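You operate a simulated robot arm through the tools that you are given. There is no shell and no other tool. Be economical: measure what you need, move in short steps, check, and stop when the job is done.

You run a simulated robot arm. Do the job below in one go: nothing can be reset, and whatever is moved stays where it is left.

Task
Fit the black sleeve on the sleeve post and clamp it down.
Fine: sleeve down to the foot, collar on top of it, then swing the post clamp shut.

It is judged by the outcome, as a careful person would: the job done as asked, and still so three seconds after it is handed in. It fails if anything else is knocked over, pushed out of place, dropped, spilled or broken.

Robot
A 6-joint arm with a two-finger parallel gripper, fixed in place. Base frame: the origin is at the foot of the arm, x ahead of it, y to its left, z up; the work surface is at about z = 0. Lengths are in mm, angles in rad, forces in N, time in s.
With the tool pointing down near the work surface it reaches from about 140 to 580 mm from the base axis. Its first joint turns from -1.152 to 1.152 rad. Payload 2.1 kg.
Tool frame: the origin (TCP) lies between the finger pads and is the grasp point; the fingertips stand 30 mm ahead of it; z points along the fingers, y is the line along which they close. The gripper opens to 94 mm. The fingers are 28 mm wide and 10 mm thick; the gripper's body (50 by 96 mm) begins 55 mm behind the TCP.
Orientation is that of the tool frame in the base frame, as a unit quaternion [w, x, y, z]. With the fingers straight down and closing along the base's y, the tool's x points along the base's -x, its y along +y and its z along -z.

Tools
- The arm moves only by the tool step_arm. Its argument "commands" is one flat list of numbers, 7 for each row, row after row: the turn, a rotation vector about the tool's x, y, z in units of 5 degrees (1.0 is 5 degrees), then the shift along the tool's x, y, z in units of 20 mm (1.0 is 20 mm), then the opening, from 0 (shut) to 1 (fully open). In form: [rx, ry, rz, dx, dy, dz, jaw, rx, ry, rz, dx, dy, dz, jaw, ...]. A call has 1 to 20 rows; each row shifts and turns the commanded pose from where the row before left it, along the tool's axes as they then stand. A call with a number of a shift or a turn outside -1 to 1 is refused whole. Rows are played at 5 a second. More than 50 mm and 0.15 rad between two rows, or a gripper value outside its range, and nothing of the call is played. Where a pose cannot be reached the arm comes as near as it can. A force on the tool above 80 N (or 10 N above the force at the start of the call, whichever is more), or a blocked arm, ends the call early, and 0.2 s more pass. The fingers move at their own pace (about 72 mm/s each) and stop on an object; they squeeze with about 38 N. The grip force told is the motor's: it shows also when the fingers shut on nothing. Time passes only in rows, and 0.2 s behind the last, so rows that do not move let the fingers close. It gives the time, the measured TCP pose, the force on the tool (base axes), the opening and the grip force at its end, in the units of the frame above (readings bear some noise), and new pictures: "pictures" is both (left out), scene, wrist or none.
- Cameras (640 x 400 px; columns grow to the right, rows downward): "scene" is fixed at [52.1, -370.6, 496]; the picture's right is [0.72, -0.69, 0.00], its down [-0.30, -0.32, -0.90] and it looks along [0.62, 0.65, -0.44] (base axes); focal length 311 px, centre (320, 200). "wrist" rides on the gripper at [76, 14, -102] in the tool frame; the picture's right is [-0.18, 0.98, 0.00], its down [-0.75, -0.14, -0.64] and it looks along [-0.63, -0.12, 0.77] (tool axes); focal length 243 px, centre (320, 200). There is no depth. A picture from a camera that has moved, and an enlarged one, comes with that camera's place and axes in the base frame and with its lens. The place of the scene camera against the robot may be out by one fixed shift of up to 18 mm in any direction.
- close_up(camera, box): a new picture of the part [left, top, right, bottom] of that camera's present view, enlarged. It takes no simulated time.
- hand_in(): hands the job in; it is judged then, once.

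Work in short steps. Places have to be worked out from the pictures, the camera data and where the tool is seen: move nearer, look again, correct. Check each grasp and each placing, and mend what went wrong. You have 120 turns and 170 pictures in all, those below and enlarged ones among them. Open the gripper and draw the arm clear of the work before you hand the job in, unless the task says otherwise; then end with one line.

The tools are called after "Emit:" by a JSON object that holds its "op" and its "data". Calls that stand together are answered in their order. step_arm: Moves the arm, as the interface text tells. Its arguments: {"type":"object","properties":{"commands":{"type":"array","items":{"type":"number"}},"pictures":{"type":"string","enum":["both","scene","wrist","none"]}},"required":["commands"]} The other tools are called the same way: close_up (camera, box) takes an enlarged picture of a part of a camera's view; hand_in () hands the job in.

At the start:

```text
t: 0.0
ee_pos: [305.4, -4.8, 382.9]
orientation: [0.0, -0.001, 1.0, 0.0]
ft_force: [-0.3, 0.5, 0.9]
gripper_width: 93.9
grip_force: 0.2
```

scene: 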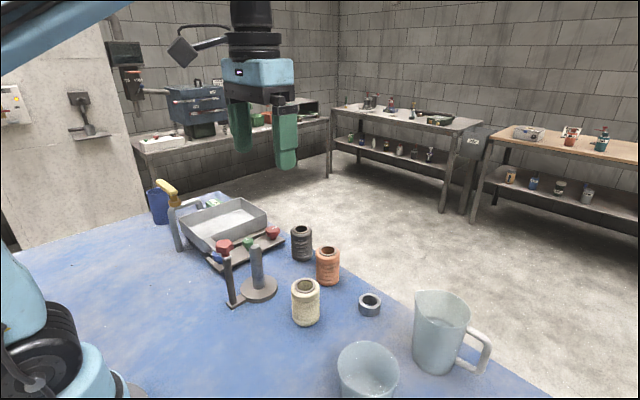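
wrist: 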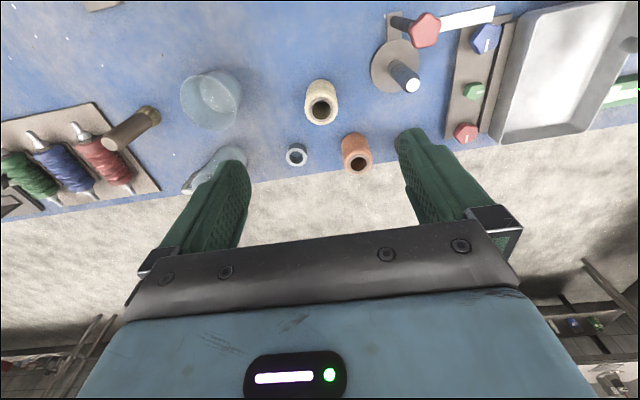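

The scene shows a post on a round foot with a clamp post beside it, three sleeves (black, orange, cream) and a small collar ring. I'll enlarge those before moving.

Emit:
{"op": "close_up", "data": {"camera": "scene", "box": [190, 210, 400, 340]}}

Emit:
{"op": "close_up", "data": {"camera": "wrist", "box": [270, 0, 530, 180]}}

```text
3.05 times, centred on (295, 275) of scene
camera zoom: at [52.1, -370.6, 496.0], right [0.72, -0.69, 0.0], down [-0.3, -0.32, -0.9], along [0.62, 0.65, -0.44], focal length 949 px, centre (396, -29)
```

zoom: 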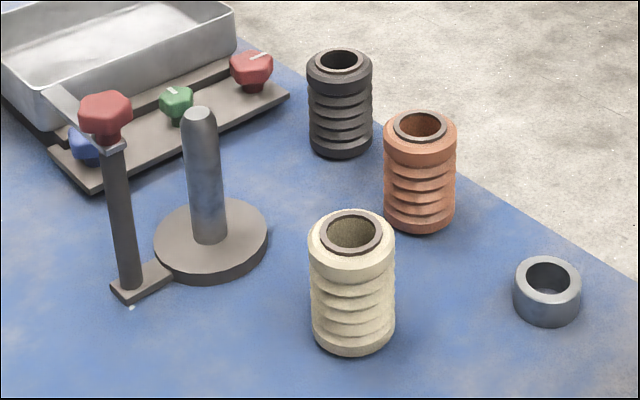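

```text
2.22 times, centred on (400, 90) of wrist
camera zoom: at [227.5, 9.6, 484.0], right [0.18, 0.98, 0.0], down [0.75, -0.14, 0.64], along [0.63, -0.12, -0.77], focal length 539 px, centre (142, 444)
```

zoom: 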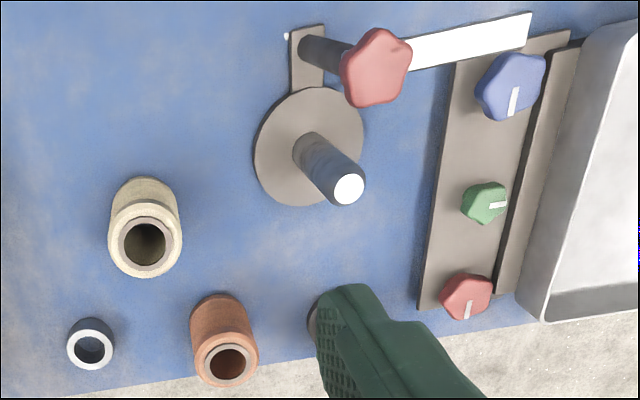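

From the pictures I judge: post foot at about (342,121), clamp pivot about (282,128) with its bar pointing +y, and black sleeve about (494,151), ~54 mm diameter and ~85 mm tall. I move above the black sleeve to look again.

Emit:
{"op": "step_arm", "data": {"commands": [0, 0, 0, -0.9, 0.75, 0.7, 1, 0, 0, 0, -0.9, 0.75, 0.7, 1, 0, 0, 0, -0.9, 0.75, 0.7, 1, 0, 0, 0, -0.9, 0.75, 0.7, 1, 0, 0, 0, -0.9, 0.75, 0.7, 1, 0, 0, 0, -0.9, 0.75, 0.7, 1, 0, 0, 0, -0.9, 0.75, 0.7, 1, 0, 0, 0, -0.9, 0.75, 0.7, 1, 0, 0, 0, -0.9, 0.75, 0.7, 1, 0, 0, 0, -0.9, 0.75, 0.7, 1]}}

```text
t: 2.2
ee_pos: [482.2, 145.4, 244.7]
orientation: [0.0, 0.0, 1.0, 0.0]
ft_force: [-0.7, 0.0, -0.8]
gripper_width: 94.0
grip_force: 0.1
camera wrist: at [406.8, 159.1, 346.0], right [0.18, 0.98, 0.0], down [0.75, -0.14, 0.64], along [0.63, -0.12, -0.77], focal length 243 px, centre (320, 200)
```

scene: 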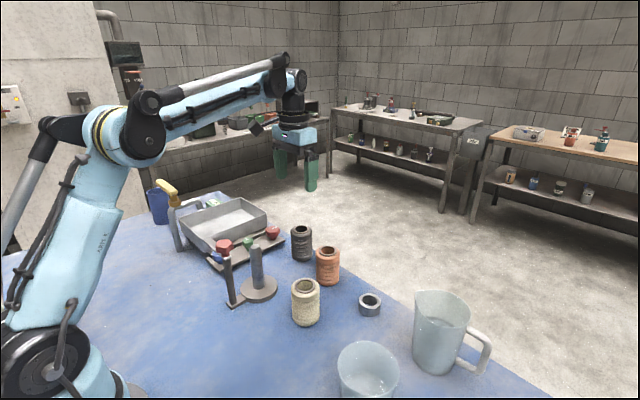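
wrist: 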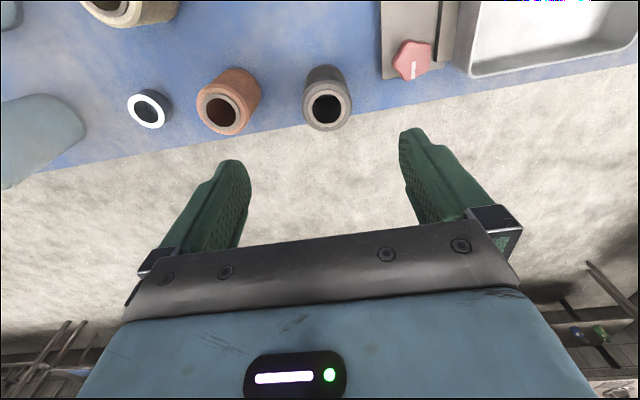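

The sleeve top reads near (499,149). I shift over it, drop to z≈150 and check centring.

Emit:
{"op": "step_arm", "data": {"commands": [0, 0, 0, -0.85, 0.18, 0.8, 1, 0, 0, 0, 0, 0, 1, 1, 0, 0, 0, 0, 0, 1, 1, 0, 0, 0, 0, 0, 1, 1, 0, 0, 0, 0, 0, 0.9, 1]}}

```text
t: 3.4
ee_pos: [501.1, 149.3, 147.1]
orientation: [0.0, 0.0, 1.0, 0.0]
ft_force: [-0.6, -0.4, 0.5]
gripper_width: 94.0
grip_force: 0.1
camera wrist: at [424.5, 163.8, 249.1], right [0.18, 0.98, 0.0], down [0.75, -0.14, 0.64], along [0.63, -0.12, -0.77], focal length 243 px, centre (320, 200)
```

scene: 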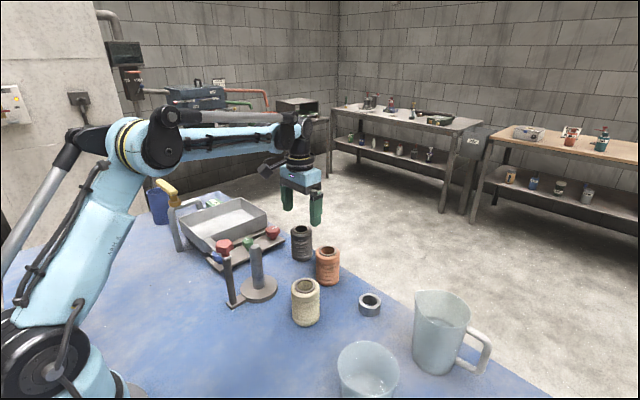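
wrist: 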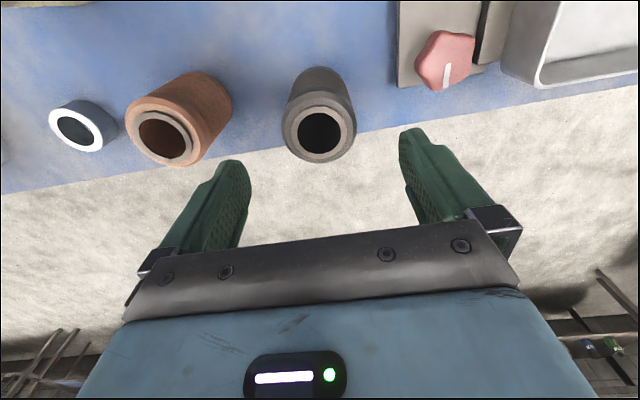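

Refined: sleeve axis ≈ (496.5,150.5), top at z≈88. I descend to z≈74 and close.

Emit:
{"op": "step_arm", "data": {"commands": [0, 0, 0, 0.22, 0.05, 0.7, 1, 0, 0, 0, 0, 0, 1, 1, 0, 0, 0, 0, 0, 1, 1, 0, 0, 0, 0, 0, 0.95, 1, 0, 0, 0, 0, 0, 0, 0, 0, 0, 0, 0, 0, 0, 0, 0, 0, 0, 0, 0, 0, 0]}}

```text
t: 5.0
ee_pos: [497.3, 147.6, 74.5]
orientation: [0.0, 0.0, 1.0, 0.001]
ft_force: [0.0, -0.2, 0.1]
gripper_width: 55.1
grip_force: 37.4
camera wrist: at [420.5, 162.3, 176.5], right [0.18, 0.98, 0.0], down [0.75, -0.14, 0.64], along [0.63, -0.12, -0.77], focal length 243 px, centre (320, 200)
```

scene: 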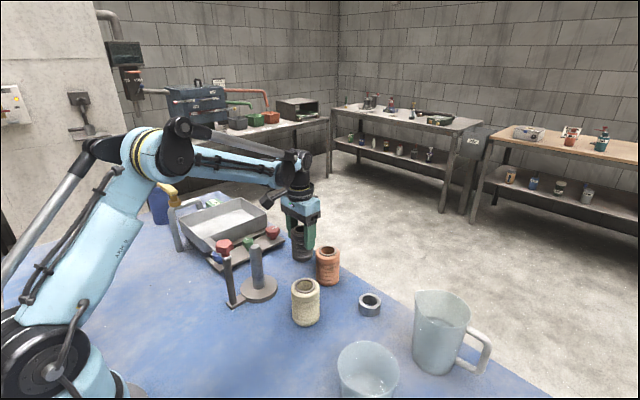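
wrist: 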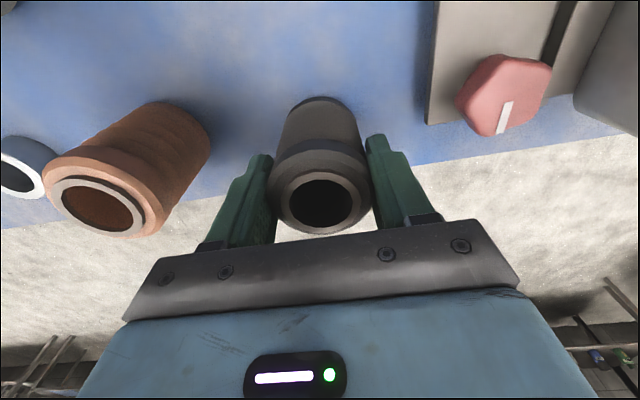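

Gripped at 55 mm width. I lift to z≈235 and check the hold, then carry towards the post, stopping short at x≈400 to measure the post.

Emit:
{"op": "step_arm", "data": {"commands": [0, 0, 0, 0, 0, -0.5, 0, 0, 0, 0, 0, 0, -1, 0, 0, 0, 0, 0, 0, -1, 0, 0, 0, 0, 0, 0, -1, 0, 0, 0, 0, 0, 0, -1, 0, 0, 0, 0, 0, 0, -1, 0, 0, 0, 0, 0, 0, -1, 0, 0, 0, 0, 0, 0, -1, 0, 0, 0, 0, 0, 0, -0.5, 0, 0, 0, 0, 0.97, -0.27, 0, 0, 0, 0, 0, 0.97, -0.27, 0, 0, 0, 0, 0, 0.97, -0.27, 0, 0, 0, 0, 0, 0.97, -0.27, 0, 0, 0, 0, 0, 0.97, -0.27, 0, 0, 0, 0, 0, 0, 0, 0, 0]}}

Emit:
{"op": "close_up", "data": {"camera": "wrist", "box": [240, 0, 480, 240]}}

```text
t: 8.2
ee_pos: [401.5, 123.7, 235.5]
orientation: [0.0, 0.0, 1.0, -0.001]
ft_force: [1.1, -0.5, -0.3]
gripper_width: 55.3
grip_force: 37.8
camera wrist: at [324.8, 138.6, 336.7], right [0.18, 0.98, 0.0], down [0.75, -0.14, 0.64], along [0.63, -0.12, -0.77], focal length 243 px, centre (320, 200)
```

scene: 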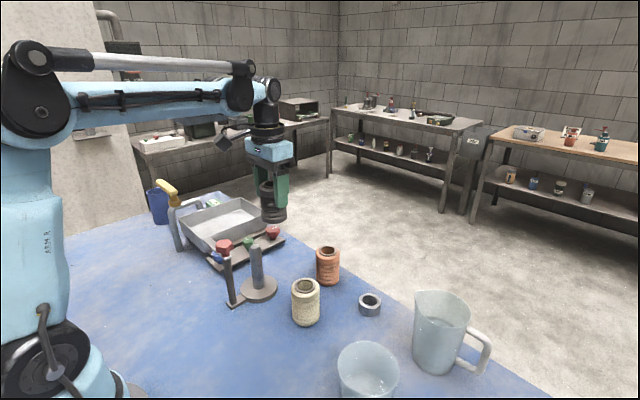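
wrist: 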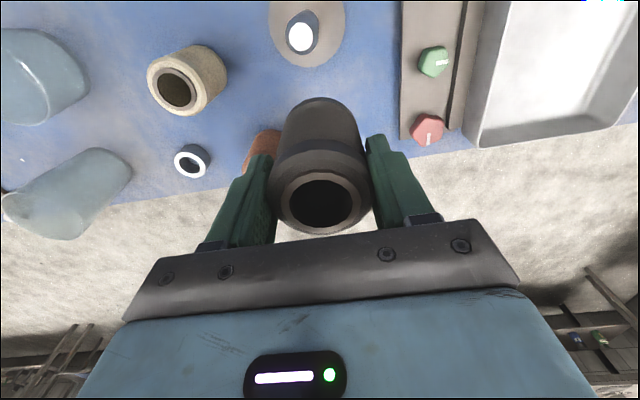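

```text
1.67 times, centred on (360, 120) of wrist
camera zoom: at [324.8, 138.6, 336.7], right [0.18, 0.98, 0.0], down [0.75, -0.14, 0.64], along [0.63, -0.12, -0.77], focal length 404 px, centre (253, 333)
```

zoom: 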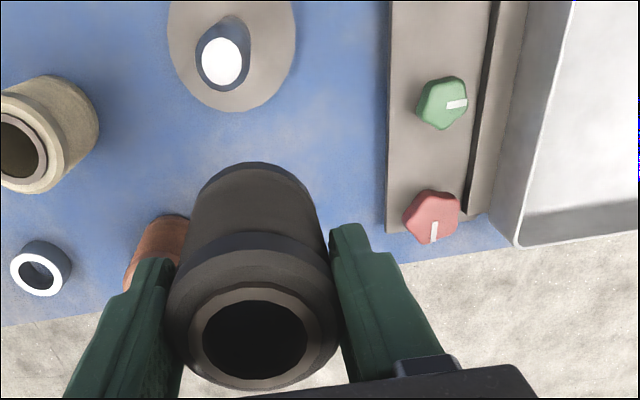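

The hold is good. The post axis reads about (345,120), and the sleeve axis sits about 3.4 mm toward the base from the TCP. I move over the post and lower so the sleeve's lower edge is just above the tip, to check alignment.

Emit:
{"op": "step_arm", "data": {"commands": [0, 0, 0, 0.9, -0.075, 0, 0, 0, 0, 0, 0.9, -0.075, 0, 0, 0, 0, 0, 0.845, -0.075, 0, 0, 0, 0, 0, 0, 0, 0.5, 0, 0, 0, 0, 0, 0, 0.5, 0, 0, 0, 0, 0, 0, 0, 0]}}

Emit:
{"op": "close_up", "data": {"camera": "scene", "box": [190, 160, 330, 310]}}

Emit:
{"op": "close_up", "data": {"camera": "wrist", "box": [240, 0, 480, 240]}}

```text
t: 9.6
ee_pos: [348.1, 118.8, 214.4]
orientation: [0.0, 0.0, 1.0, 0.0]
ft_force: [0.3, -0.5, -1.7]
gripper_width: 55.2
grip_force: 37.9
camera wrist: at [272.0, 133.8, 316.6], right [0.18, 0.98, 0.0], down [0.75, -0.14, 0.64], along [0.63, -0.12, -0.77], focal length 243 px, centre (320, 200)
```

scene: 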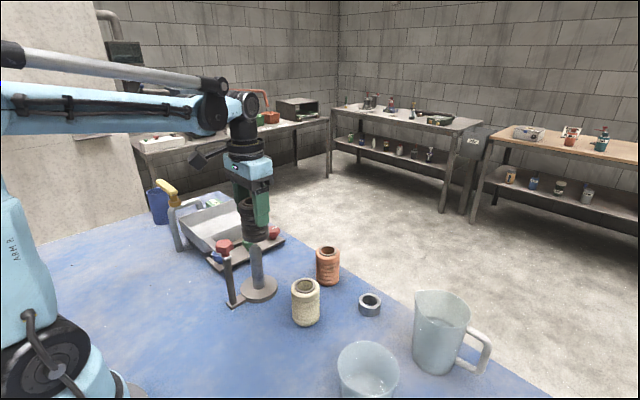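
wrist: 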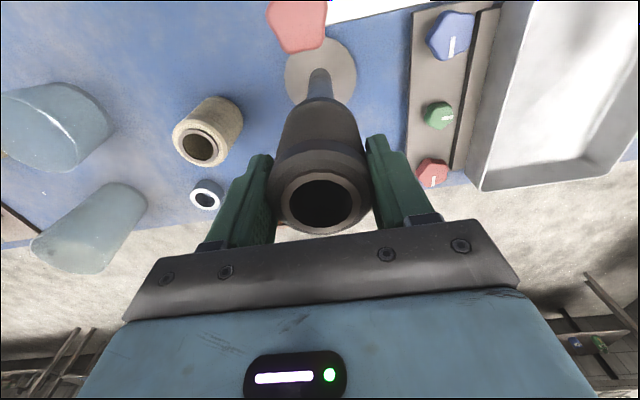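

```text
2.67 times, centred on (260, 235) of scene
camera zoom: at [52.1, -370.6, 496.0], right [0.72, -0.69, 0.0], down [-0.3, -0.32, -0.9], along [0.62, 0.65, -0.44], focal length 830 px, centre (480, 107)
```

zoom: 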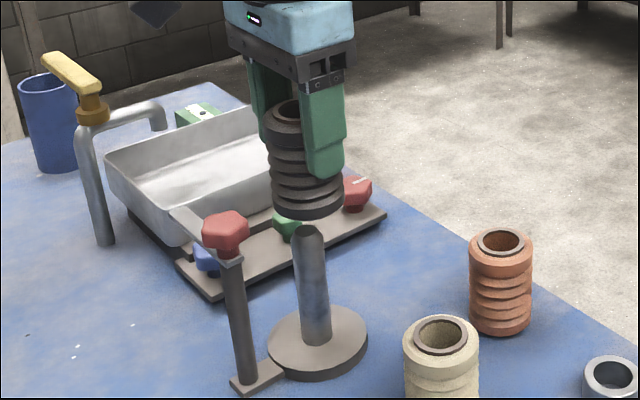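

```text
1.67 times, centred on (360, 120) of wrist
camera zoom: at [272.0, 133.8, 316.6], right [0.18, 0.98, 0.0], down [0.75, -0.14, 0.64], along [0.63, -0.12, -0.77], focal length 404 px, centre (253, 333)
```

zoom: 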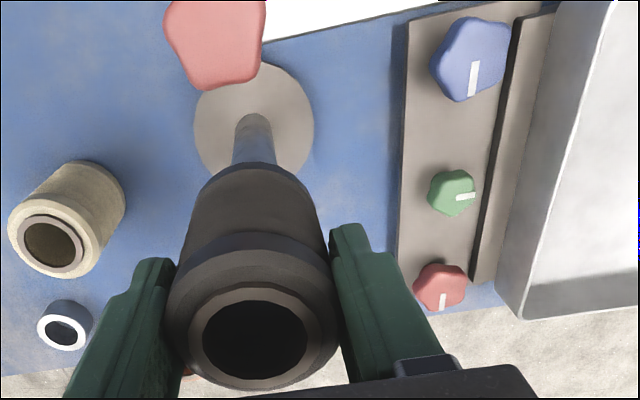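

In the wrist view the post and sleeve line up sideways. I enlarge the scene more to check the fore-aft alignment.

Emit:
{"op": "close_up", "data": {"camera": "scene", "box": [230, 195, 290, 255]}}

```text
6.67 times, centred on (260, 225) of scene
camera zoom: at [52.1, -370.6, 496.0], right [0.72, -0.69, 0.0], down [-0.3, -0.32, -0.9], along [0.62, 0.65, -0.44], focal length 2076 px, centre (720, 33)
```

zoom: 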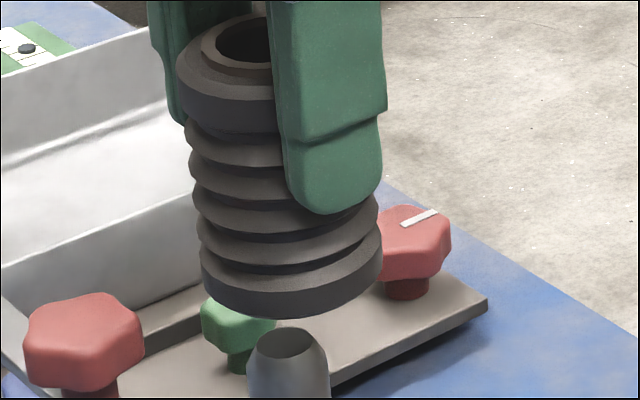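

The scene view suggests the sleeve is ~4 mm too far along the picture's right, i.e. about +5 mm in x. I shift back 4.5 mm in x and +0.8 in y, then re-check.

Emit:
{"op": "step_arm", "data": {"commands": [0, 0, 0, 0.225, 0.04, 0.2, 0, 0, 0, 0, 0, 0, 0, 0], "pictures": "none"}}

Emit:
{"op": "close_up", "data": {"camera": "scene", "box": [230, 195, 290, 255]}}

Emit:
{"op": "close_up", "data": {"camera": "wrist", "box": [260, 0, 380, 120]}}

```text
t: 10.2
ee_pos: [342.9, 119.5, 211.0]
orientation: [-0.001, 0.001, 1.0, 0.0]
ft_force: [-0.1, 0.7, -1.0]
gripper_width: 55.2
grip_force: 38.7
```

```text
6.67 times, centred on (260, 225) of scene
camera zoom: at [52.1, -370.6, 496.0], right [0.72, -0.69, 0.0], down [-0.3, -0.32, -0.9], along [0.62, 0.65, -0.44], focal length 2076 px, centre (720, 33)
```

zoom: 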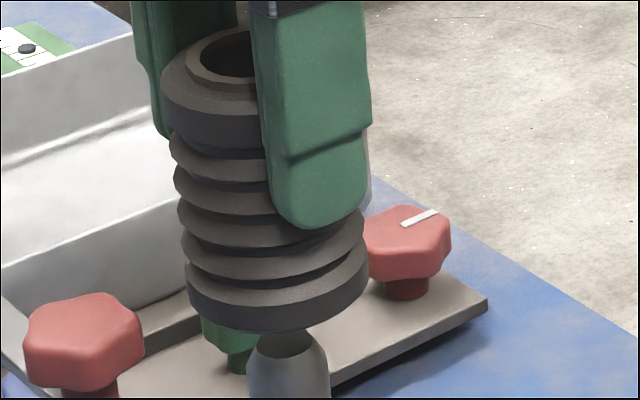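

```text
3.33 times, centred on (320, 60) of wrist
camera zoom: at [267.0, 134.6, 313.3], right [0.18, 0.98, 0.0], down [0.75, -0.14, 0.64], along [0.63, -0.12, -0.77], focal length 809 px, centre (320, 667)
```

zoom: 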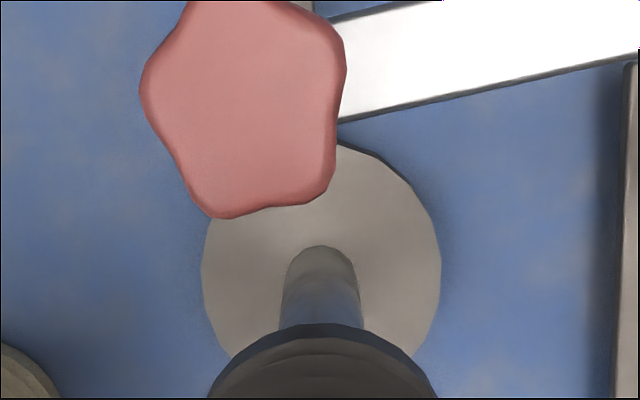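

Both views now show the sleeve centred within ~1 mm. I nudge +0.6 mm in x and lower gently onto the tip, watching the force.

Emit:
{"op": "step_arm", "data": {"commands": [0, 0, 0, -0.03, 0, 0.4, 0, 0, 0, 0, 0, 0, 0.4, 0, 0, 0, 0, 0, 0, 0.4, 0, 0, 0, 0, 0, 0, 0.4, 0, 0, 0, 0, 0, 0, 0, 0], "pictures": "none"}}

Emit:
{"op": "close_up", "data": {"camera": "scene", "box": [230, 205, 290, 265]}}

```text
t: 11.4
ee_pos: [343.1, 118.1, 180.2]
orientation: [0.0, 0.0, 1.0, 0.001]
ft_force: [0.6, 0.3, -1.0]
gripper_width: 55.1
grip_force: 38.1
```

```text
6.67 times, centred on (260, 235) of scene
camera zoom: at [52.1, -370.6, 496.0], right [0.72, -0.69, 0.0], down [-0.3, -0.32, -0.9], along [0.62, 0.65, -0.44], focal length 2076 px, centre (720, -33)
```

zoom: 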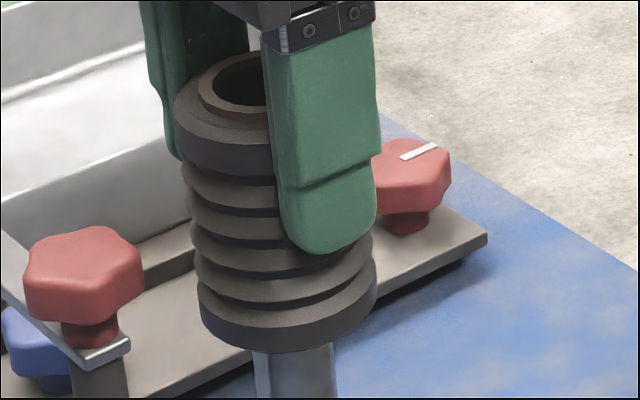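

No force and well centred on the post. I continue down.

Emit:
{"op": "step_arm", "data": {"commands": [0, 0, 0, 0, 0, 0.45, 0, 0, 0, 0, 0, 0, 0.45, 0, 0, 0, 0, 0, 0, 0.45, 0, 0, 0, 0, 0, 0, 0.45, 0, 0, 0, 0, 0, 0, 0.45, 0, 0, 0, 0, 0, 0, 0.45, 0, 0, 0, 0, 0, 0, 0.45, 0, 0, 0, 0, 0, 0, 0.45, 0, 0, 0, 0, 0, 0, 0.45, 0, 0, 0, 0, 0, 0, 0, 0]}}

Emit:
{"op": "close_up", "data": {"camera": "scene", "box": [210, 215, 300, 310]}}

```text
t: 13.6
ee_pos: [343.3, 119.5, 98.1]
orientation: [0.0, 0.0, 1.0, 0.0]
ft_force: [0.0, 0.4, -1.0]
gripper_width: 55.6
grip_force: 38.0
camera wrist: at [266.9, 134.5, 199.8], right [0.18, 0.98, 0.0], down [0.75, -0.14, 0.64], along [0.63, -0.12, -0.77], focal length 243 px, centre (320, 200)
```

scene: 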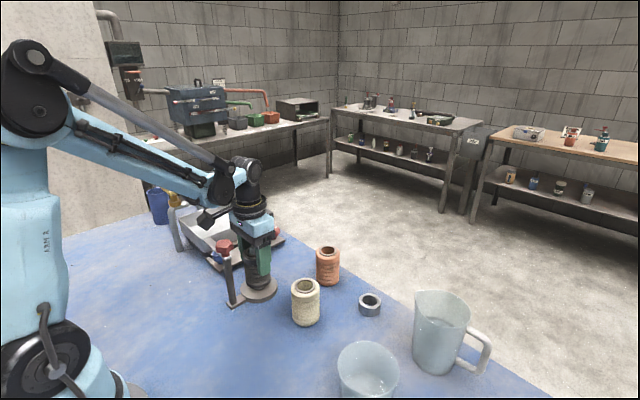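
wrist: 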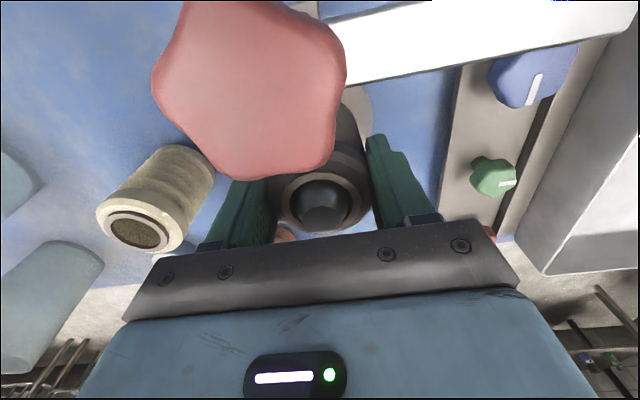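

```text
4.21 times, centred on (255, 262) of scene
camera zoom: at [52.1, -370.6, 496.0], right [0.72, -0.69, 0.0], down [-0.3, -0.32, -0.9], along [0.62, 0.65, -0.44], focal length 1311 px, centre (594, -63)
```

zoom: 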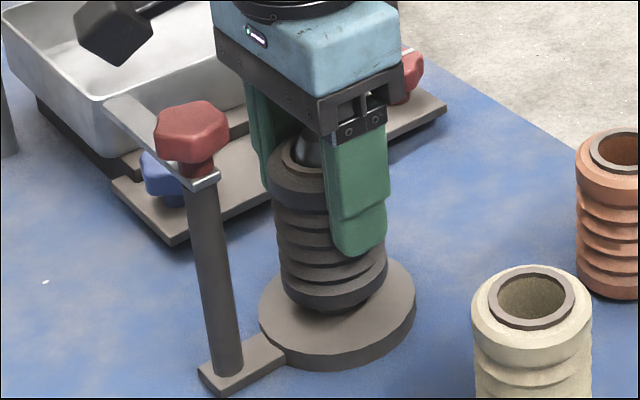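

The post shows through the sleeve and the sleeve bottom is ~12 mm above the foot. I lower the remainder in small steps watching the force.

Emit:
{"op": "step_arm", "data": {"commands": [0, 0, 0, 0, 0, 0.2, 0, 0, 0, 0, 0, 0, 0.2, 0, 0, 0, 0, 0, 0, 0.1, 0, 0, 0, 0, 0, 0, 0, 0], "pictures": "none"}}

Emit:
{"op": "close_up", "data": {"camera": "scene", "box": [210, 215, 300, 310]}}

```text
t: 14.6
ee_pos: [341.4, 119.0, 87.3]
orientation: [0.0, 0.001, 1.0, 0.001]
ft_force: [0.2, 0.1, -1.5]
gripper_width: 55.2
grip_force: 38.5
```

```text
4.21 times, centred on (255, 262) of scene
camera zoom: at [52.1, -370.6, 496.0], right [0.72, -0.69, 0.0], down [-0.3, -0.32, -0.9], along [0.62, 0.65, -0.44], focal length 1311 px, centre (594, -63)
```

zoom: 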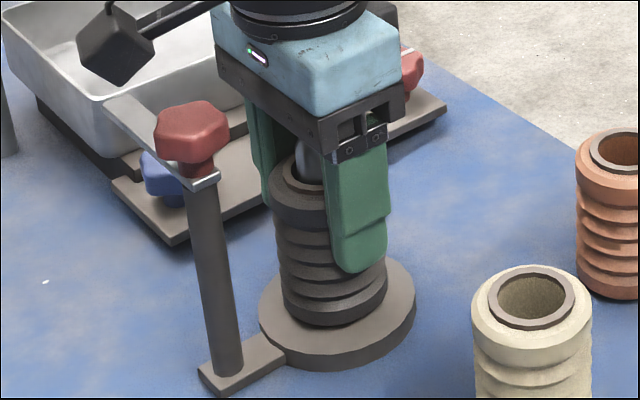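

Close to the foot but not yet touching. I continue in 1 mm rows.

Emit:
{"op": "step_arm", "data": {"commands": [0, 0, 0, 0, 0, 0.06, 0, 0, 0, 0, 0, 0, 0.06, 0, 0, 0, 0, 0, 0, 0.06, 0, 0, 0, 0, 0, 0, 0, 0], "pictures": "none"}}

```text
t: 15.6
ee_pos: [342.5, 118.9, 83.2]
orientation: [0.0, 0.001, 1.0, 0.0]
ft_force: [-0.7, 0.6, 18.1]
gripper_width: 55.4
grip_force: 37.4
```

Contact force of 18 N shows the sleeve seated on the foot. I release and rise straight up.

Emit:
{"op": "step_arm", "data": {"commands": [0, 0, 0, 0, 0, -0.05, 0, 0, 0, 0, 0, 0, 0, 0.8, 0, 0, 0, 0, 0, 0, 0.8, 0, 0, 0, 0, 0, -0.6, 0.8, 0, 0, 0, 0, 0, -1, 0.8, 0, 0, 0, 0, 0, -1, 0.8, 0, 0, 0, 0, 0, -1, 0.8, 0, 0, 0, 0, 0, -1, 0.8, 0, 0, 0, 0, 0, -1, 0.8, 0, 0, 0, 0, 0, -1, 0.8, 0, 0, 0, 0, 0, -1, 0.8]}}

Emit:
{"op": "close_up", "data": {"camera": "scene", "box": [210, 215, 300, 310]}}

```text
t: 18.0
ee_pos: [344.1, 119.5, 237.2]
orientation: [-0.001, 0.001, 1.0, 0.0]
ft_force: [0.1, -0.5, -0.6]
gripper_width: 74.9
grip_force: 0.1
camera wrist: at [266.8, 134.9, 339.2], right [0.18, 0.98, 0.0], down [0.75, -0.14, 0.64], along [0.63, -0.12, -0.77], focal length 243 px, centre (320, 200)
```

scene: 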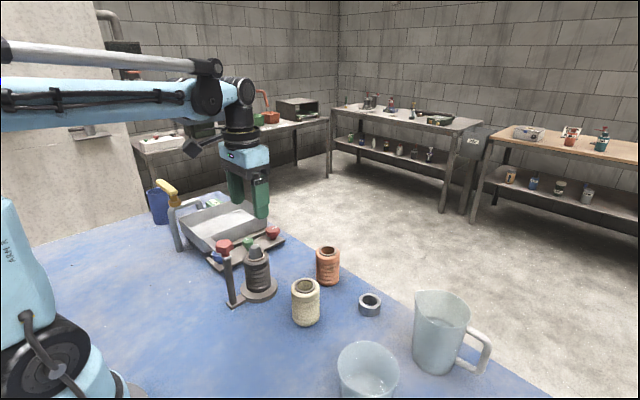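
wrist: 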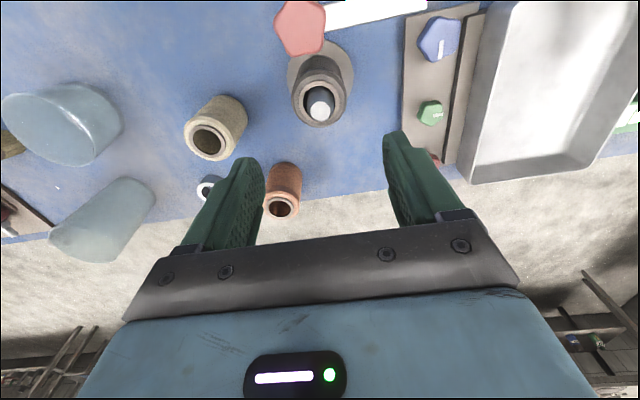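

```text
4.21 times, centred on (255, 262) of scene
camera zoom: at [52.1, -370.6, 496.0], right [0.72, -0.69, 0.0], down [-0.3, -0.32, -0.9], along [0.62, 0.65, -0.44], focal length 1311 px, centre (594, -63)
```

zoom: 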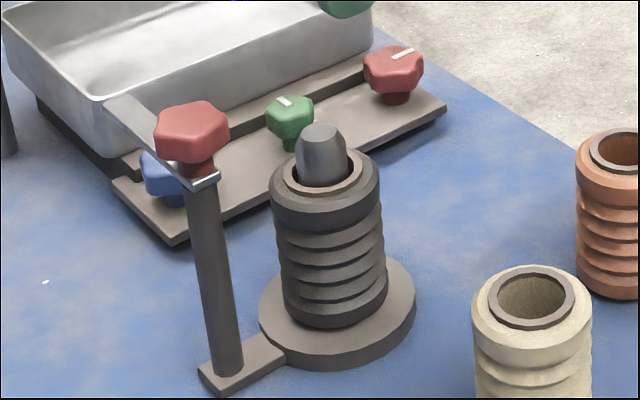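

The sleeve is seated flat on the foot and the clamp is untouched. Now I go to the collar, estimated near (477,-83).

Emit:
{"op": "step_arm", "data": {"commands": [0, 0, 0, -0.6, -0.92, 0, 1, 0, 0, 0, -0.6, -0.92, 0, 1, 0, 0, 0, -0.6, -0.92, 0, 1, 0, 0, 0, -0.6, -0.92, 0, 1, 0, 0, 0, -0.6, -0.92, 0, 1, 0, 0, 0, -0.6, -0.92, 0, 1, 0, 0, 0, -0.6, -0.92, 0, 1, 0, 0, 0, -0.6, -0.92, 0, 1, 0, 0, 0, -0.6, -0.92, 0, 1, 0, 0, 0, -0.6, -0.92, 0, 1, 0, 0, 0, -0.6, -0.92, 0, 1, 0, 0, 0, 0, 0, 1, 1, 0, 0, 0, 0, 0, 1, 1, 0, 0, 0, 0, 0, 1, 1, 0, 0, 0, 0, 0, 1, 1], "pictures": "wrist"}}

```text
t: 21.2
ee_pos: [474.8, -84.3, 158.0]
orientation: [0.001, 0.0, 1.0, 0.0]
ft_force: [-0.1, 0.4, 0.3]
gripper_width: 93.9
grip_force: 0.0
camera wrist: at [398.3, -68.8, 261.0], right [0.18, 0.98, 0.0], down [0.75, -0.14, 0.64], along [0.63, -0.12, -0.77], focal length 243 px, centre (320, 200)
```

wrist: 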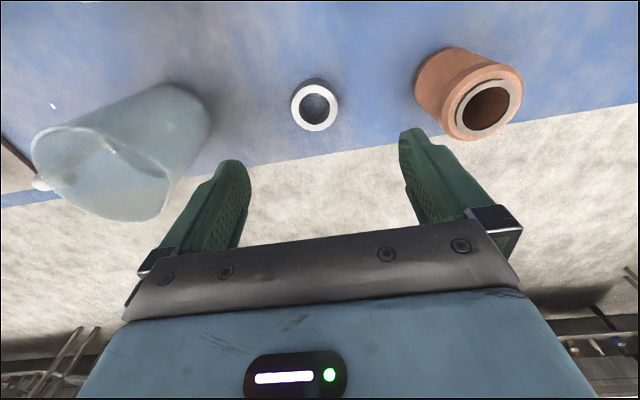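

The collar reads at about (477,-88.5). I shift and descend to z≈95 to refine.

Emit:
{"op": "step_arm", "data": {"commands": [0, 0, 0, -0.1, -0.21, 0.6, 1, 0, 0, 0, 0, 0, 0.9, 1, 0, 0, 0, 0, 0, 0.9, 1, 0, 0, 0, 0, 0, 0.75, 1], "pictures": "wrist"}}

```text
t: 22.2
ee_pos: [474.9, -89.4, 93.9]
orientation: [0.0, 0.0, 1.0, 0.0]
ft_force: [0.9, 0.3, 0.1]
gripper_width: 94.0
grip_force: 0.1
camera wrist: at [399.2, -72.9, 196.4], right [0.18, 0.98, 0.0], down [0.75, -0.14, 0.64], along [0.63, -0.12, -0.77], focal length 243 px, centre (320, 200)
```

wrist: 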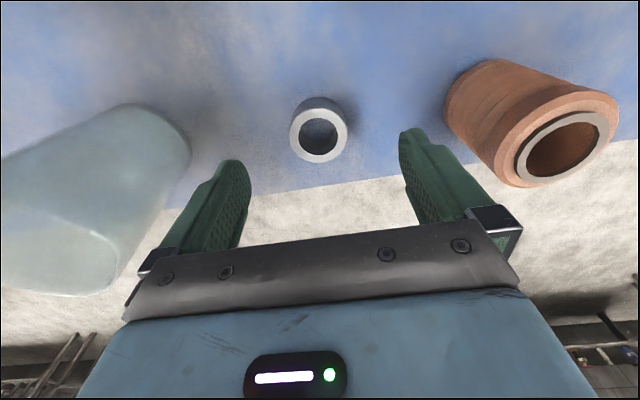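

The collar is centred to ~1–2 mm. I descend to z≈34 and close on it.

Emit:
{"op": "step_arm", "data": {"commands": [0, 0, 0, -0.06, 0.02, 0.8, 1, 0, 0, 0, 0, 0, 0.9, 1, 0, 0, 0, 0, 0, 0.8, 1, 0, 0, 0, 0, 0, 0.48, 1, 0, 0, 0, 0, 0, 0, 1, 0, 0, 0, 0, 0, 0, 0, 0, 0, 0, 0, 0, 0, 0, 0, 0, 0, 0, 0, 0, 0], "pictures": "wrist"}}

Emit:
{"op": "close_up", "data": {"camera": "scene", "box": [330, 250, 420, 330]}}

```text
t: 24.0
ee_pos: [476.9, -86.7, 34.2]
orientation: [0.0, 0.001, 1.0, 0.0]
ft_force: [0.2, 0.6, -0.3]
gripper_width: 45.1
grip_force: 38.6
camera wrist: at [401.5, -72.5, 137.2], right [0.18, 0.98, 0.0], down [0.75, -0.14, 0.64], along [0.63, -0.12, -0.77], focal length 243 px, centre (320, 200)
```

wrist: 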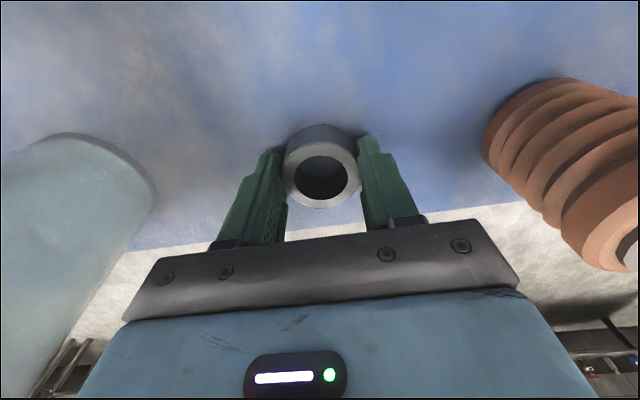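

```text
5.00 times, centred on (375, 290) of scene
camera zoom: at [52.1, -370.6, 496.0], right [0.72, -0.69, 0.0], down [-0.3, -0.32, -0.9], along [0.62, 0.65, -0.44], focal length 1557 px, centre (45, -250)
```

zoom: 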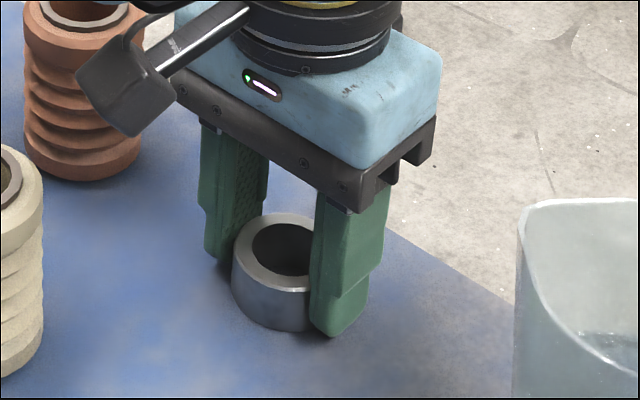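

Collar gripped at 45 mm. I lift it well clear and carry it over the post at z≈195.

Emit:
{"op": "step_arm", "data": {"commands": [0, 0, 0, 0, 0, -0.5, 0, 0, 0, 0, 0, 0, -1, 0, 0, 0, 0, 0, 0, -1, 0, 0, 0, 0, 0, 0, -1, 0, 0, 0, 0, 0, 0, -1, 0, 0, 0, 0, 0, 0, -1, 0, 0, 0, 0, 0, 0, -1, 0, 0, 0, 0, 0, 0, -1, 0, 0, 0, 0, 0, 0, -0.5, 0], "pictures": "none"}}

Emit:
{"op": "step_arm", "data": {"commands": [0, 0, 0, 0.6, 0.93, 0, 0, 0, 0, 0, 0.6, 0.93, 0, 0, 0, 0, 0, 0.6, 0.93, 0, 0, 0, 0, 0, 0.6, 0.93, 0, 0, 0, 0, 0, 0.6, 0.93, 0, 0, 0, 0, 0, 0.6, 0.93, 0, 0, 0, 0, 0, 0.6, 0.93, 0, 0, 0, 0, 0, 0.6, 0.93, 0, 0, 0, 0, 0, 0.6, 0.93, 0, 0, 0, 0, 0, 0.6, 0.93, 0, 0, 0, 0, 0, 0.6, 0.93, 0, 0, 0, 0, 0, 0, 0, 0, 0], "pictures": "wrist"}}

Emit:
{"op": "close_up", "data": {"camera": "scene", "box": [225, 190, 295, 260]}}

Emit:
{"op": "close_up", "data": {"camera": "wrist", "box": [250, 0, 390, 160]}}

```text
t: 26.0
ee_pos: [477.4, -89.2, 193.4]
orientation: [0.001, 0.0, 1.0, 0.0]
ft_force: [-1.1, 0.6, -1.3]
gripper_width: 44.9
grip_force: 38.4
```

```text
t: 28.6
ee_pos: [344.6, 118.4, 193.7]
orientation: [0.0, 0.001, 1.0, -0.001]
ft_force: [-0.1, 0.3, -1.0]
gripper_width: 45.1
grip_force: 38.3
camera wrist: at [268.3, 133.1, 296.0], right [0.18, 0.98, 0.0], down [0.75, -0.14, 0.64], along [0.63, -0.12, -0.77], focal length 243 px, centre (320, 200)
```

wrist: 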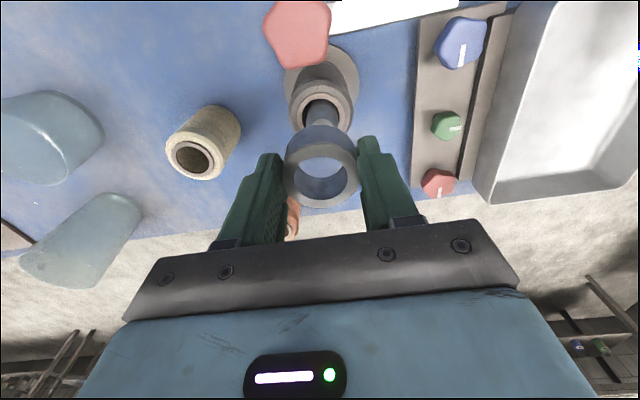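

```text
5.71 times, centred on (260, 225) of scene
camera zoom: at [52.1, -370.6, 496.0], right [0.72, -0.69, 0.0], down [-0.3, -0.32, -0.9], along [0.62, 0.65, -0.44], focal length 1779 px, centre (663, 57)
```

zoom: 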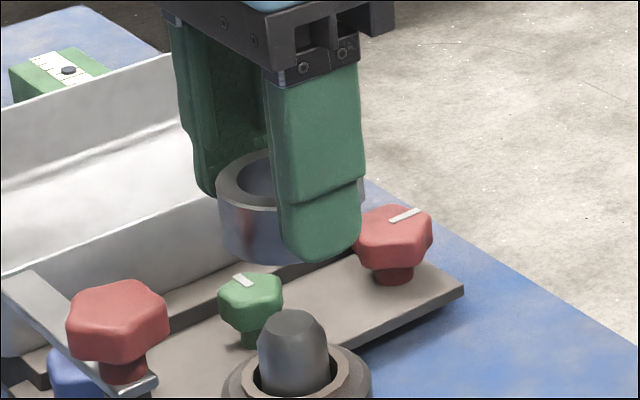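

```text
2.50 times, centred on (320, 80) of wrist
camera zoom: at [268.3, 133.1, 296.0], right [0.18, 0.98, 0.0], down [0.75, -0.14, 0.64], along [0.63, -0.12, -0.77], focal length 606 px, centre (320, 500)
```

zoom: 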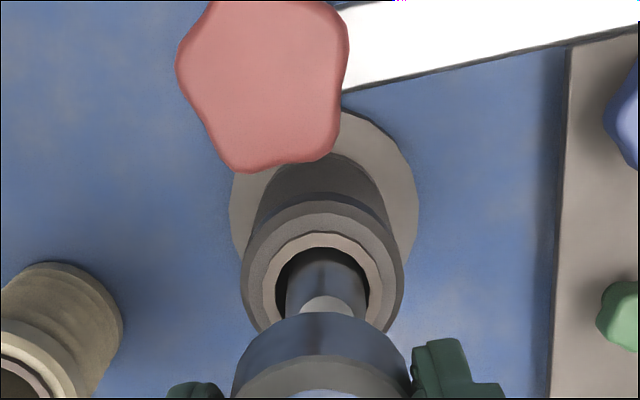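

Wrist view: collar about 1.4 mm toward -y from the post; scene view: nearly aligned. I correct by (+0.5,+1.4) and lower to just above the tip for another check.

Emit:
{"op": "step_arm", "data": {"commands": [0, 0, 0, -0.025, 0.07, 0.5, 0, 0, 0, 0, 0, 0, 0.5, 0, 0, 0, 0, 0, 0, 0.4, 0, 0, 0, 0, 0, 0, 0, 0], "pictures": "none"}}

Emit:
{"op": "close_up", "data": {"camera": "scene", "box": [225, 205, 295, 275]}}

Emit:
{"op": "close_up", "data": {"camera": "wrist", "box": [250, 60, 390, 220]}}

```text
t: 29.6
ee_pos: [345.7, 117.9, 167.8]
orientation: [0.0, 0.001, 1.0, 0.0]
ft_force: [-0.1, -0.9, -1.5]
gripper_width: 45.0
grip_force: 38.0
```

```text
5.71 times, centred on (260, 240) of scene
camera zoom: at [52.1, -370.6, 496.0], right [0.72, -0.69, 0.0], down [-0.3, -0.32, -0.9], along [0.62, 0.65, -0.44], focal length 1779 px, centre (663, -29)
```

zoom: 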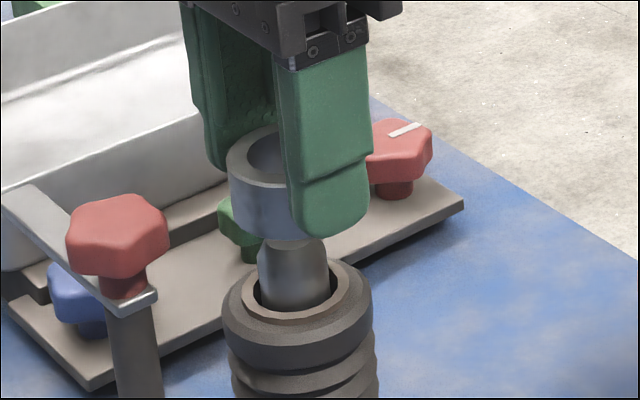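

```text
2.50 times, centred on (320, 140) of wrist
camera zoom: at [269.8, 133.8, 269.4], right [0.18, 0.98, 0.0], down [0.75, -0.14, 0.64], along [0.63, -0.12, -0.77], focal length 606 px, centre (320, 350)
```

zoom: 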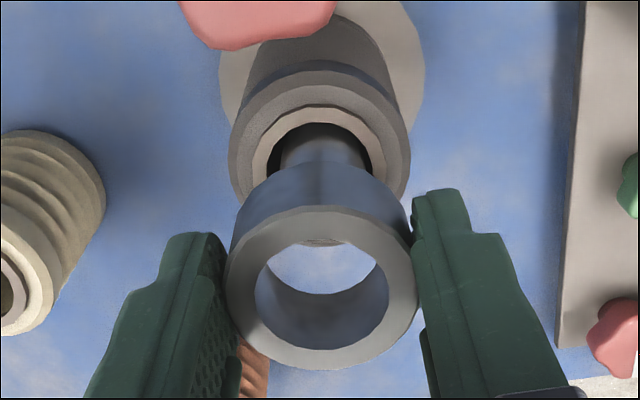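

The views disagree by a couple of mm, so I enlarge further before lowering.

Emit:
{"op": "close_up", "data": {"camera": "scene", "box": [245, 220, 285, 260]}}

Emit:
{"op": "close_up", "data": {"camera": "wrist", "box": [275, 100, 365, 210]}}

```text
10.00 times, centred on (265, 240) of scene
camera zoom: at [52.1, -370.6, 496.0], right [0.72, -0.69, 0.0], down [-0.3, -0.32, -0.9], along [0.62, 0.65, -0.44], focal length 3114 px, centre (870, -200)
```

zoom: 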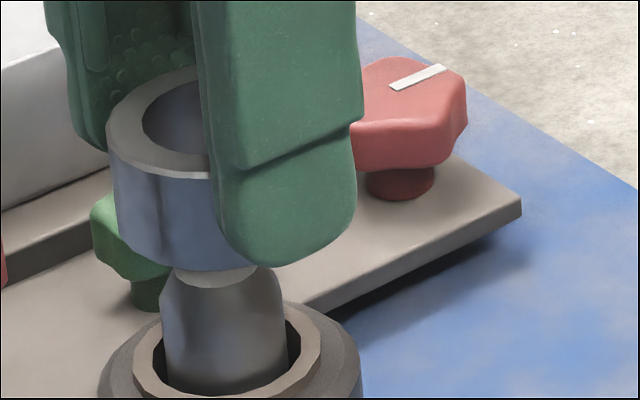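

```text
3.64 times, centred on (320, 155) of wrist
camera zoom: at [269.8, 133.8, 269.4], right [0.18, 0.98, 0.0], down [0.75, -0.14, 0.64], along [0.63, -0.12, -0.77], focal length 882 px, centre (320, 364)
```

zoom: 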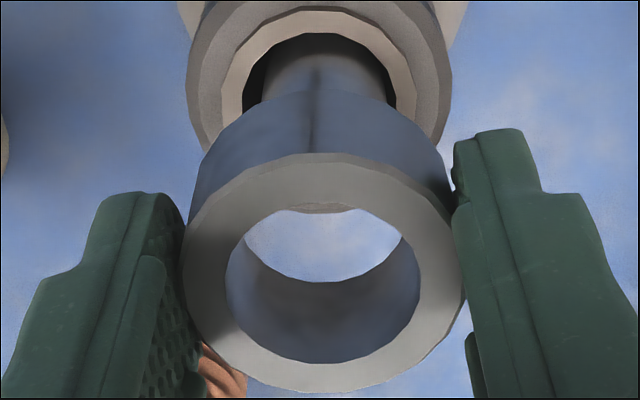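

The tighter views give the collar about +2.3 mm in x and -1.6 mm in y off the post axis, consistent with the pose where the sleeve went on. I correct and lower it partway.

Emit:
{"op": "step_arm", "data": {"commands": [0, 0, 0, 0.115, 0.08, 0, 0, 0, 0, 0, 0, 0, 0, 0], "pictures": "none"}}

Emit:
{"op": "close_up", "data": {"camera": "scene", "box": [245, 220, 285, 260]}}

Emit:
{"op": "close_up", "data": {"camera": "wrist", "box": [275, 100, 365, 210]}}

```text
t: 30.2
ee_pos: [344.5, 120.9, 166.6]
orientation: [-0.001, 0.0, 1.0, 0.0]
ft_force: [0.6, -0.8, -1.3]
gripper_width: 44.9
grip_force: 37.9
```

```text
10.00 times, centred on (265, 240) of scene
camera zoom: at [52.1, -370.6, 496.0], right [0.72, -0.69, 0.0], down [-0.3, -0.32, -0.9], along [0.62, 0.65, -0.44], focal length 3114 px, centre (870, -200)
```

zoom: 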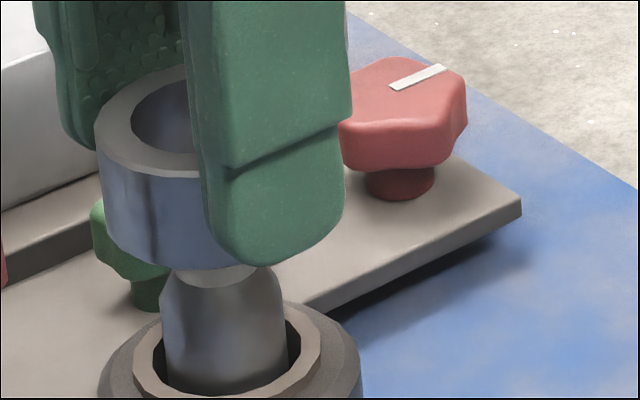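

```text
3.64 times, centred on (320, 155) of wrist
camera zoom: at [268.2, 135.5, 269.6], right [0.18, 0.98, 0.0], down [0.75, -0.14, 0.64], along [0.63, -0.12, -0.77], focal length 882 px, centre (320, 364)
```

zoom: 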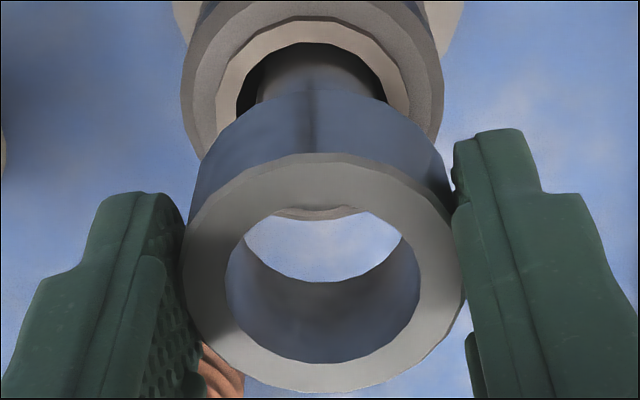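

Both views now agree the collar is centred. I lower it ~32 mm over the tip.

Emit:
{"op": "step_arm", "data": {"commands": [0, 0, 0, 0, 0, 0.3, 0, 0, 0, 0, 0, 0, 0.3, 0, 0, 0, 0, 0, 0, 0.3, 0, 0, 0, 0, 0, 0, 0.3, 0, 0, 0, 0, 0, 0, 0.3, 0, 0, 0, 0, 0, 0, 0, 0], "pictures": "none"}}

Emit:
{"op": "close_up", "data": {"camera": "scene", "box": [235, 225, 285, 275]}}

```text
t: 31.6
ee_pos: [341.8, 118.9, 138.1]
orientation: [0.0, 0.0, 1.0, 0.001]
ft_force: [-0.4, 0.1, -2.0]
gripper_width: 45.0
grip_force: 38.1
```

```text
8.00 times, centred on (260, 250) of scene
camera zoom: at [52.1, -370.6, 496.0], right [0.72, -0.69, 0.0], down [-0.3, -0.32, -0.9], along [0.62, 0.65, -0.44], focal length 2491 px, centre (800, -200)
```

zoom: 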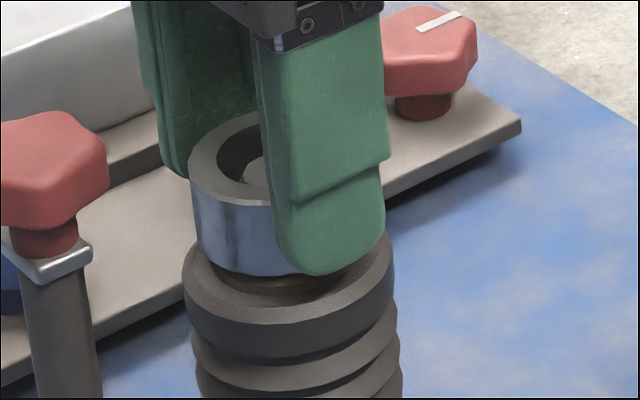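

The collar is on the post, a few mm above the sleeve, with no force. I lower in small rows until contact.

Emit:
{"op": "step_arm", "data": {"commands": [0, 0, 0, 0, 0, 0.1, 0, 0, 0, 0, 0, 0, 0.1, 0, 0, 0, 0, 0, 0, 0.06, 0, 0, 0, 0, 0, 0, 0, 0], "pictures": "none"}}

```text
t: 32.6
ee_pos: [343.7, 120.5, 131.3]
orientation: [0.0, 0.0, 1.0, 0.0]
ft_force: [-4.3, -4.9, 20.5]
gripper_width: 45.1
grip_force: 38.1
```

Contact (20 N) at the expected height for resting on the sleeve. I release, rise, and inspect.

Emit:
{"op": "step_arm", "data": {"commands": [0, 0, 0, 0, 0, -0.05, 0, 0, 0, 0, 0, 0, 0, 0.75, 0, 0, 0, 0, 0, 0, 0.75, 0, 0, 0, 0, 0, -0.6, 0.75, 0, 0, 0, 0, 0, -1, 0.75, 0, 0, 0, 0, 0, -1, 0.75, 0, 0, 0, 0, 0, -1, 0.75, 0, 0, 0, 0, 0, -1, 0.75, 0, 0, 0, 0, 0, -1, 0.75], "pictures": "wrist"}}

Emit:
{"op": "close_up", "data": {"camera": "scene", "box": [205, 215, 295, 310]}}

Emit:
{"op": "close_up", "data": {"camera": "wrist", "box": [240, 0, 480, 160]}}

```text
t: 34.6
ee_pos: [343.4, 119.1, 245.2]
orientation: [0.0, 0.0, 1.0, 0.001]
ft_force: [-0.3, 0.4, 0.8]
gripper_width: 70.4
grip_force: 0.1
camera wrist: at [267.5, 134.2, 347.1], right [0.18, 0.98, 0.0], down [0.75, -0.14, 0.64], along [0.63, -0.12, -0.77], focal length 243 px, centre (320, 200)
```

wrist: 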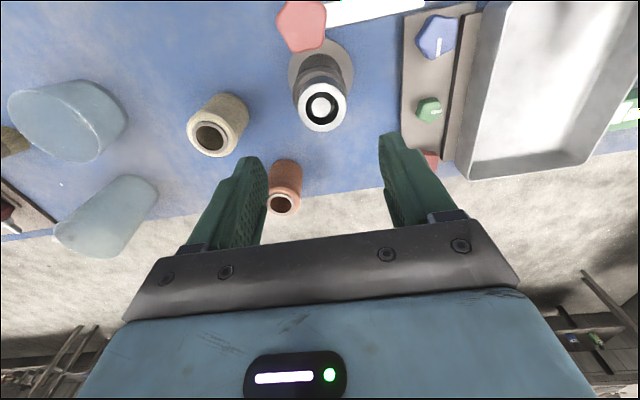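

```text
4.21 times, centred on (250, 262) of scene
camera zoom: at [52.1, -370.6, 496.0], right [0.72, -0.69, 0.0], down [-0.3, -0.32, -0.9], along [0.62, 0.65, -0.44], focal length 1311 px, centre (615, -63)
```

zoom: 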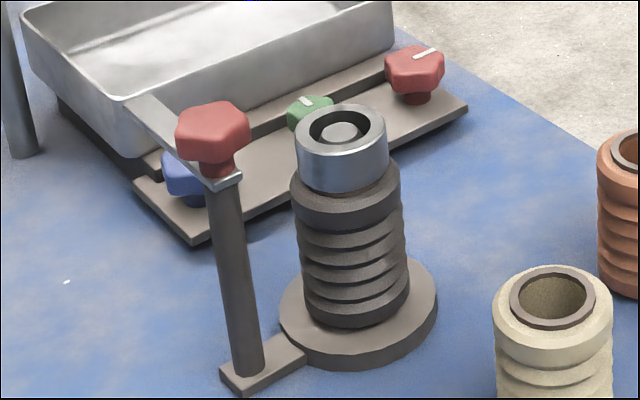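

```text
2.50 times, centred on (360, 80) of wrist
camera zoom: at [267.5, 134.2, 347.1], right [0.18, 0.98, 0.0], down [0.75, -0.14, 0.64], along [0.63, -0.12, -0.77], focal length 606 px, centre (220, 500)
```

zoom: 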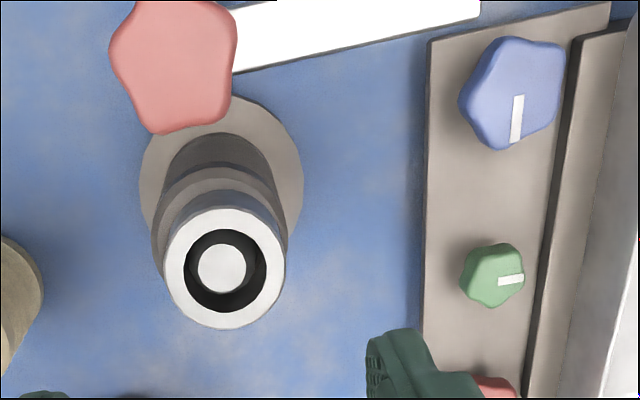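

The collar rests squarely on the sleeve. For the clamp I need accurate heights of bar versus collar; I'll yaw the tool by 90° (also useful for straddling the bar) while high above everything.

Emit:
{"op": "step_arm", "data": {"commands": [0, 0, -1, 0, 0, 0, 0.5, 0, 0, -1, 0, 0, 0, 0.5, 0, 0, -1, 0, 0, 0, 0.5, 0, 0, -1, 0, 0, 0, 0.5, 0, 0, -1, 0, 0, 0, 0.5, 0, 0, -1, 0, 0, 0, 0.5, 0, 0, -1, 0, 0, 0, 0.5, 0, 0, -1, 0, 0, 0, 0.5, 0, 0, -1, 0, 0, 0, 0.5, 0, 0, -1, 0, 0, 0, 0.5, 0, 0, -1, 0, 0, 0, 0.5, 0, 0, -1, 0, 0, 0, 0.5, 0, 0, -1, 0, 0, 0, 0.5, 0, 0, -1, 0, 0, 0, 0.5, 0, 0, -1, 0, 0, 0, 0.5, 0, 0, -1, 0, 0, 0, 0.5, 0, 0, -1, 0, 0, 0, 0.5, 0, 0, -1, 0, 0, 0, 0.5], "pictures": "both"}}

```text
t: 38.4
ee_pos: [344.5, 118.2, 244.2]
orientation: [0.0, 0.708, -0.706, 0.0]
ft_force: [0.3, 0.0, -0.1]
gripper_width: 47.1
grip_force: 0.0
camera wrist: at [330.6, 43.5, 346.6], right [-0.98, 0.18, 0.0], down [0.14, 0.75, 0.64], along [0.12, 0.63, -0.77], focal length 243 px, centre (320, 200)
```

scene: 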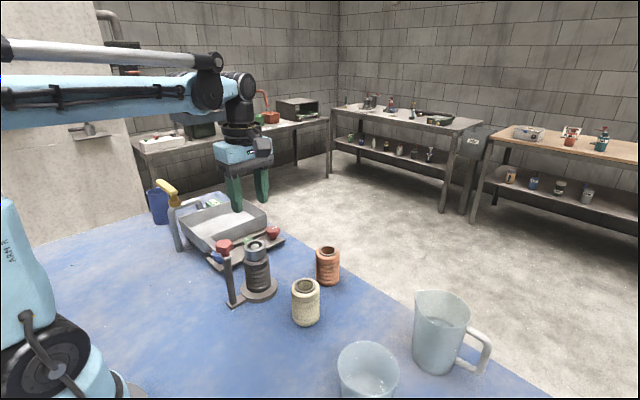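
wrist: 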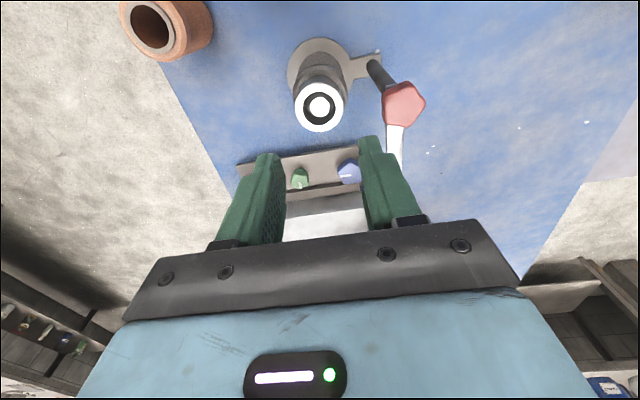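

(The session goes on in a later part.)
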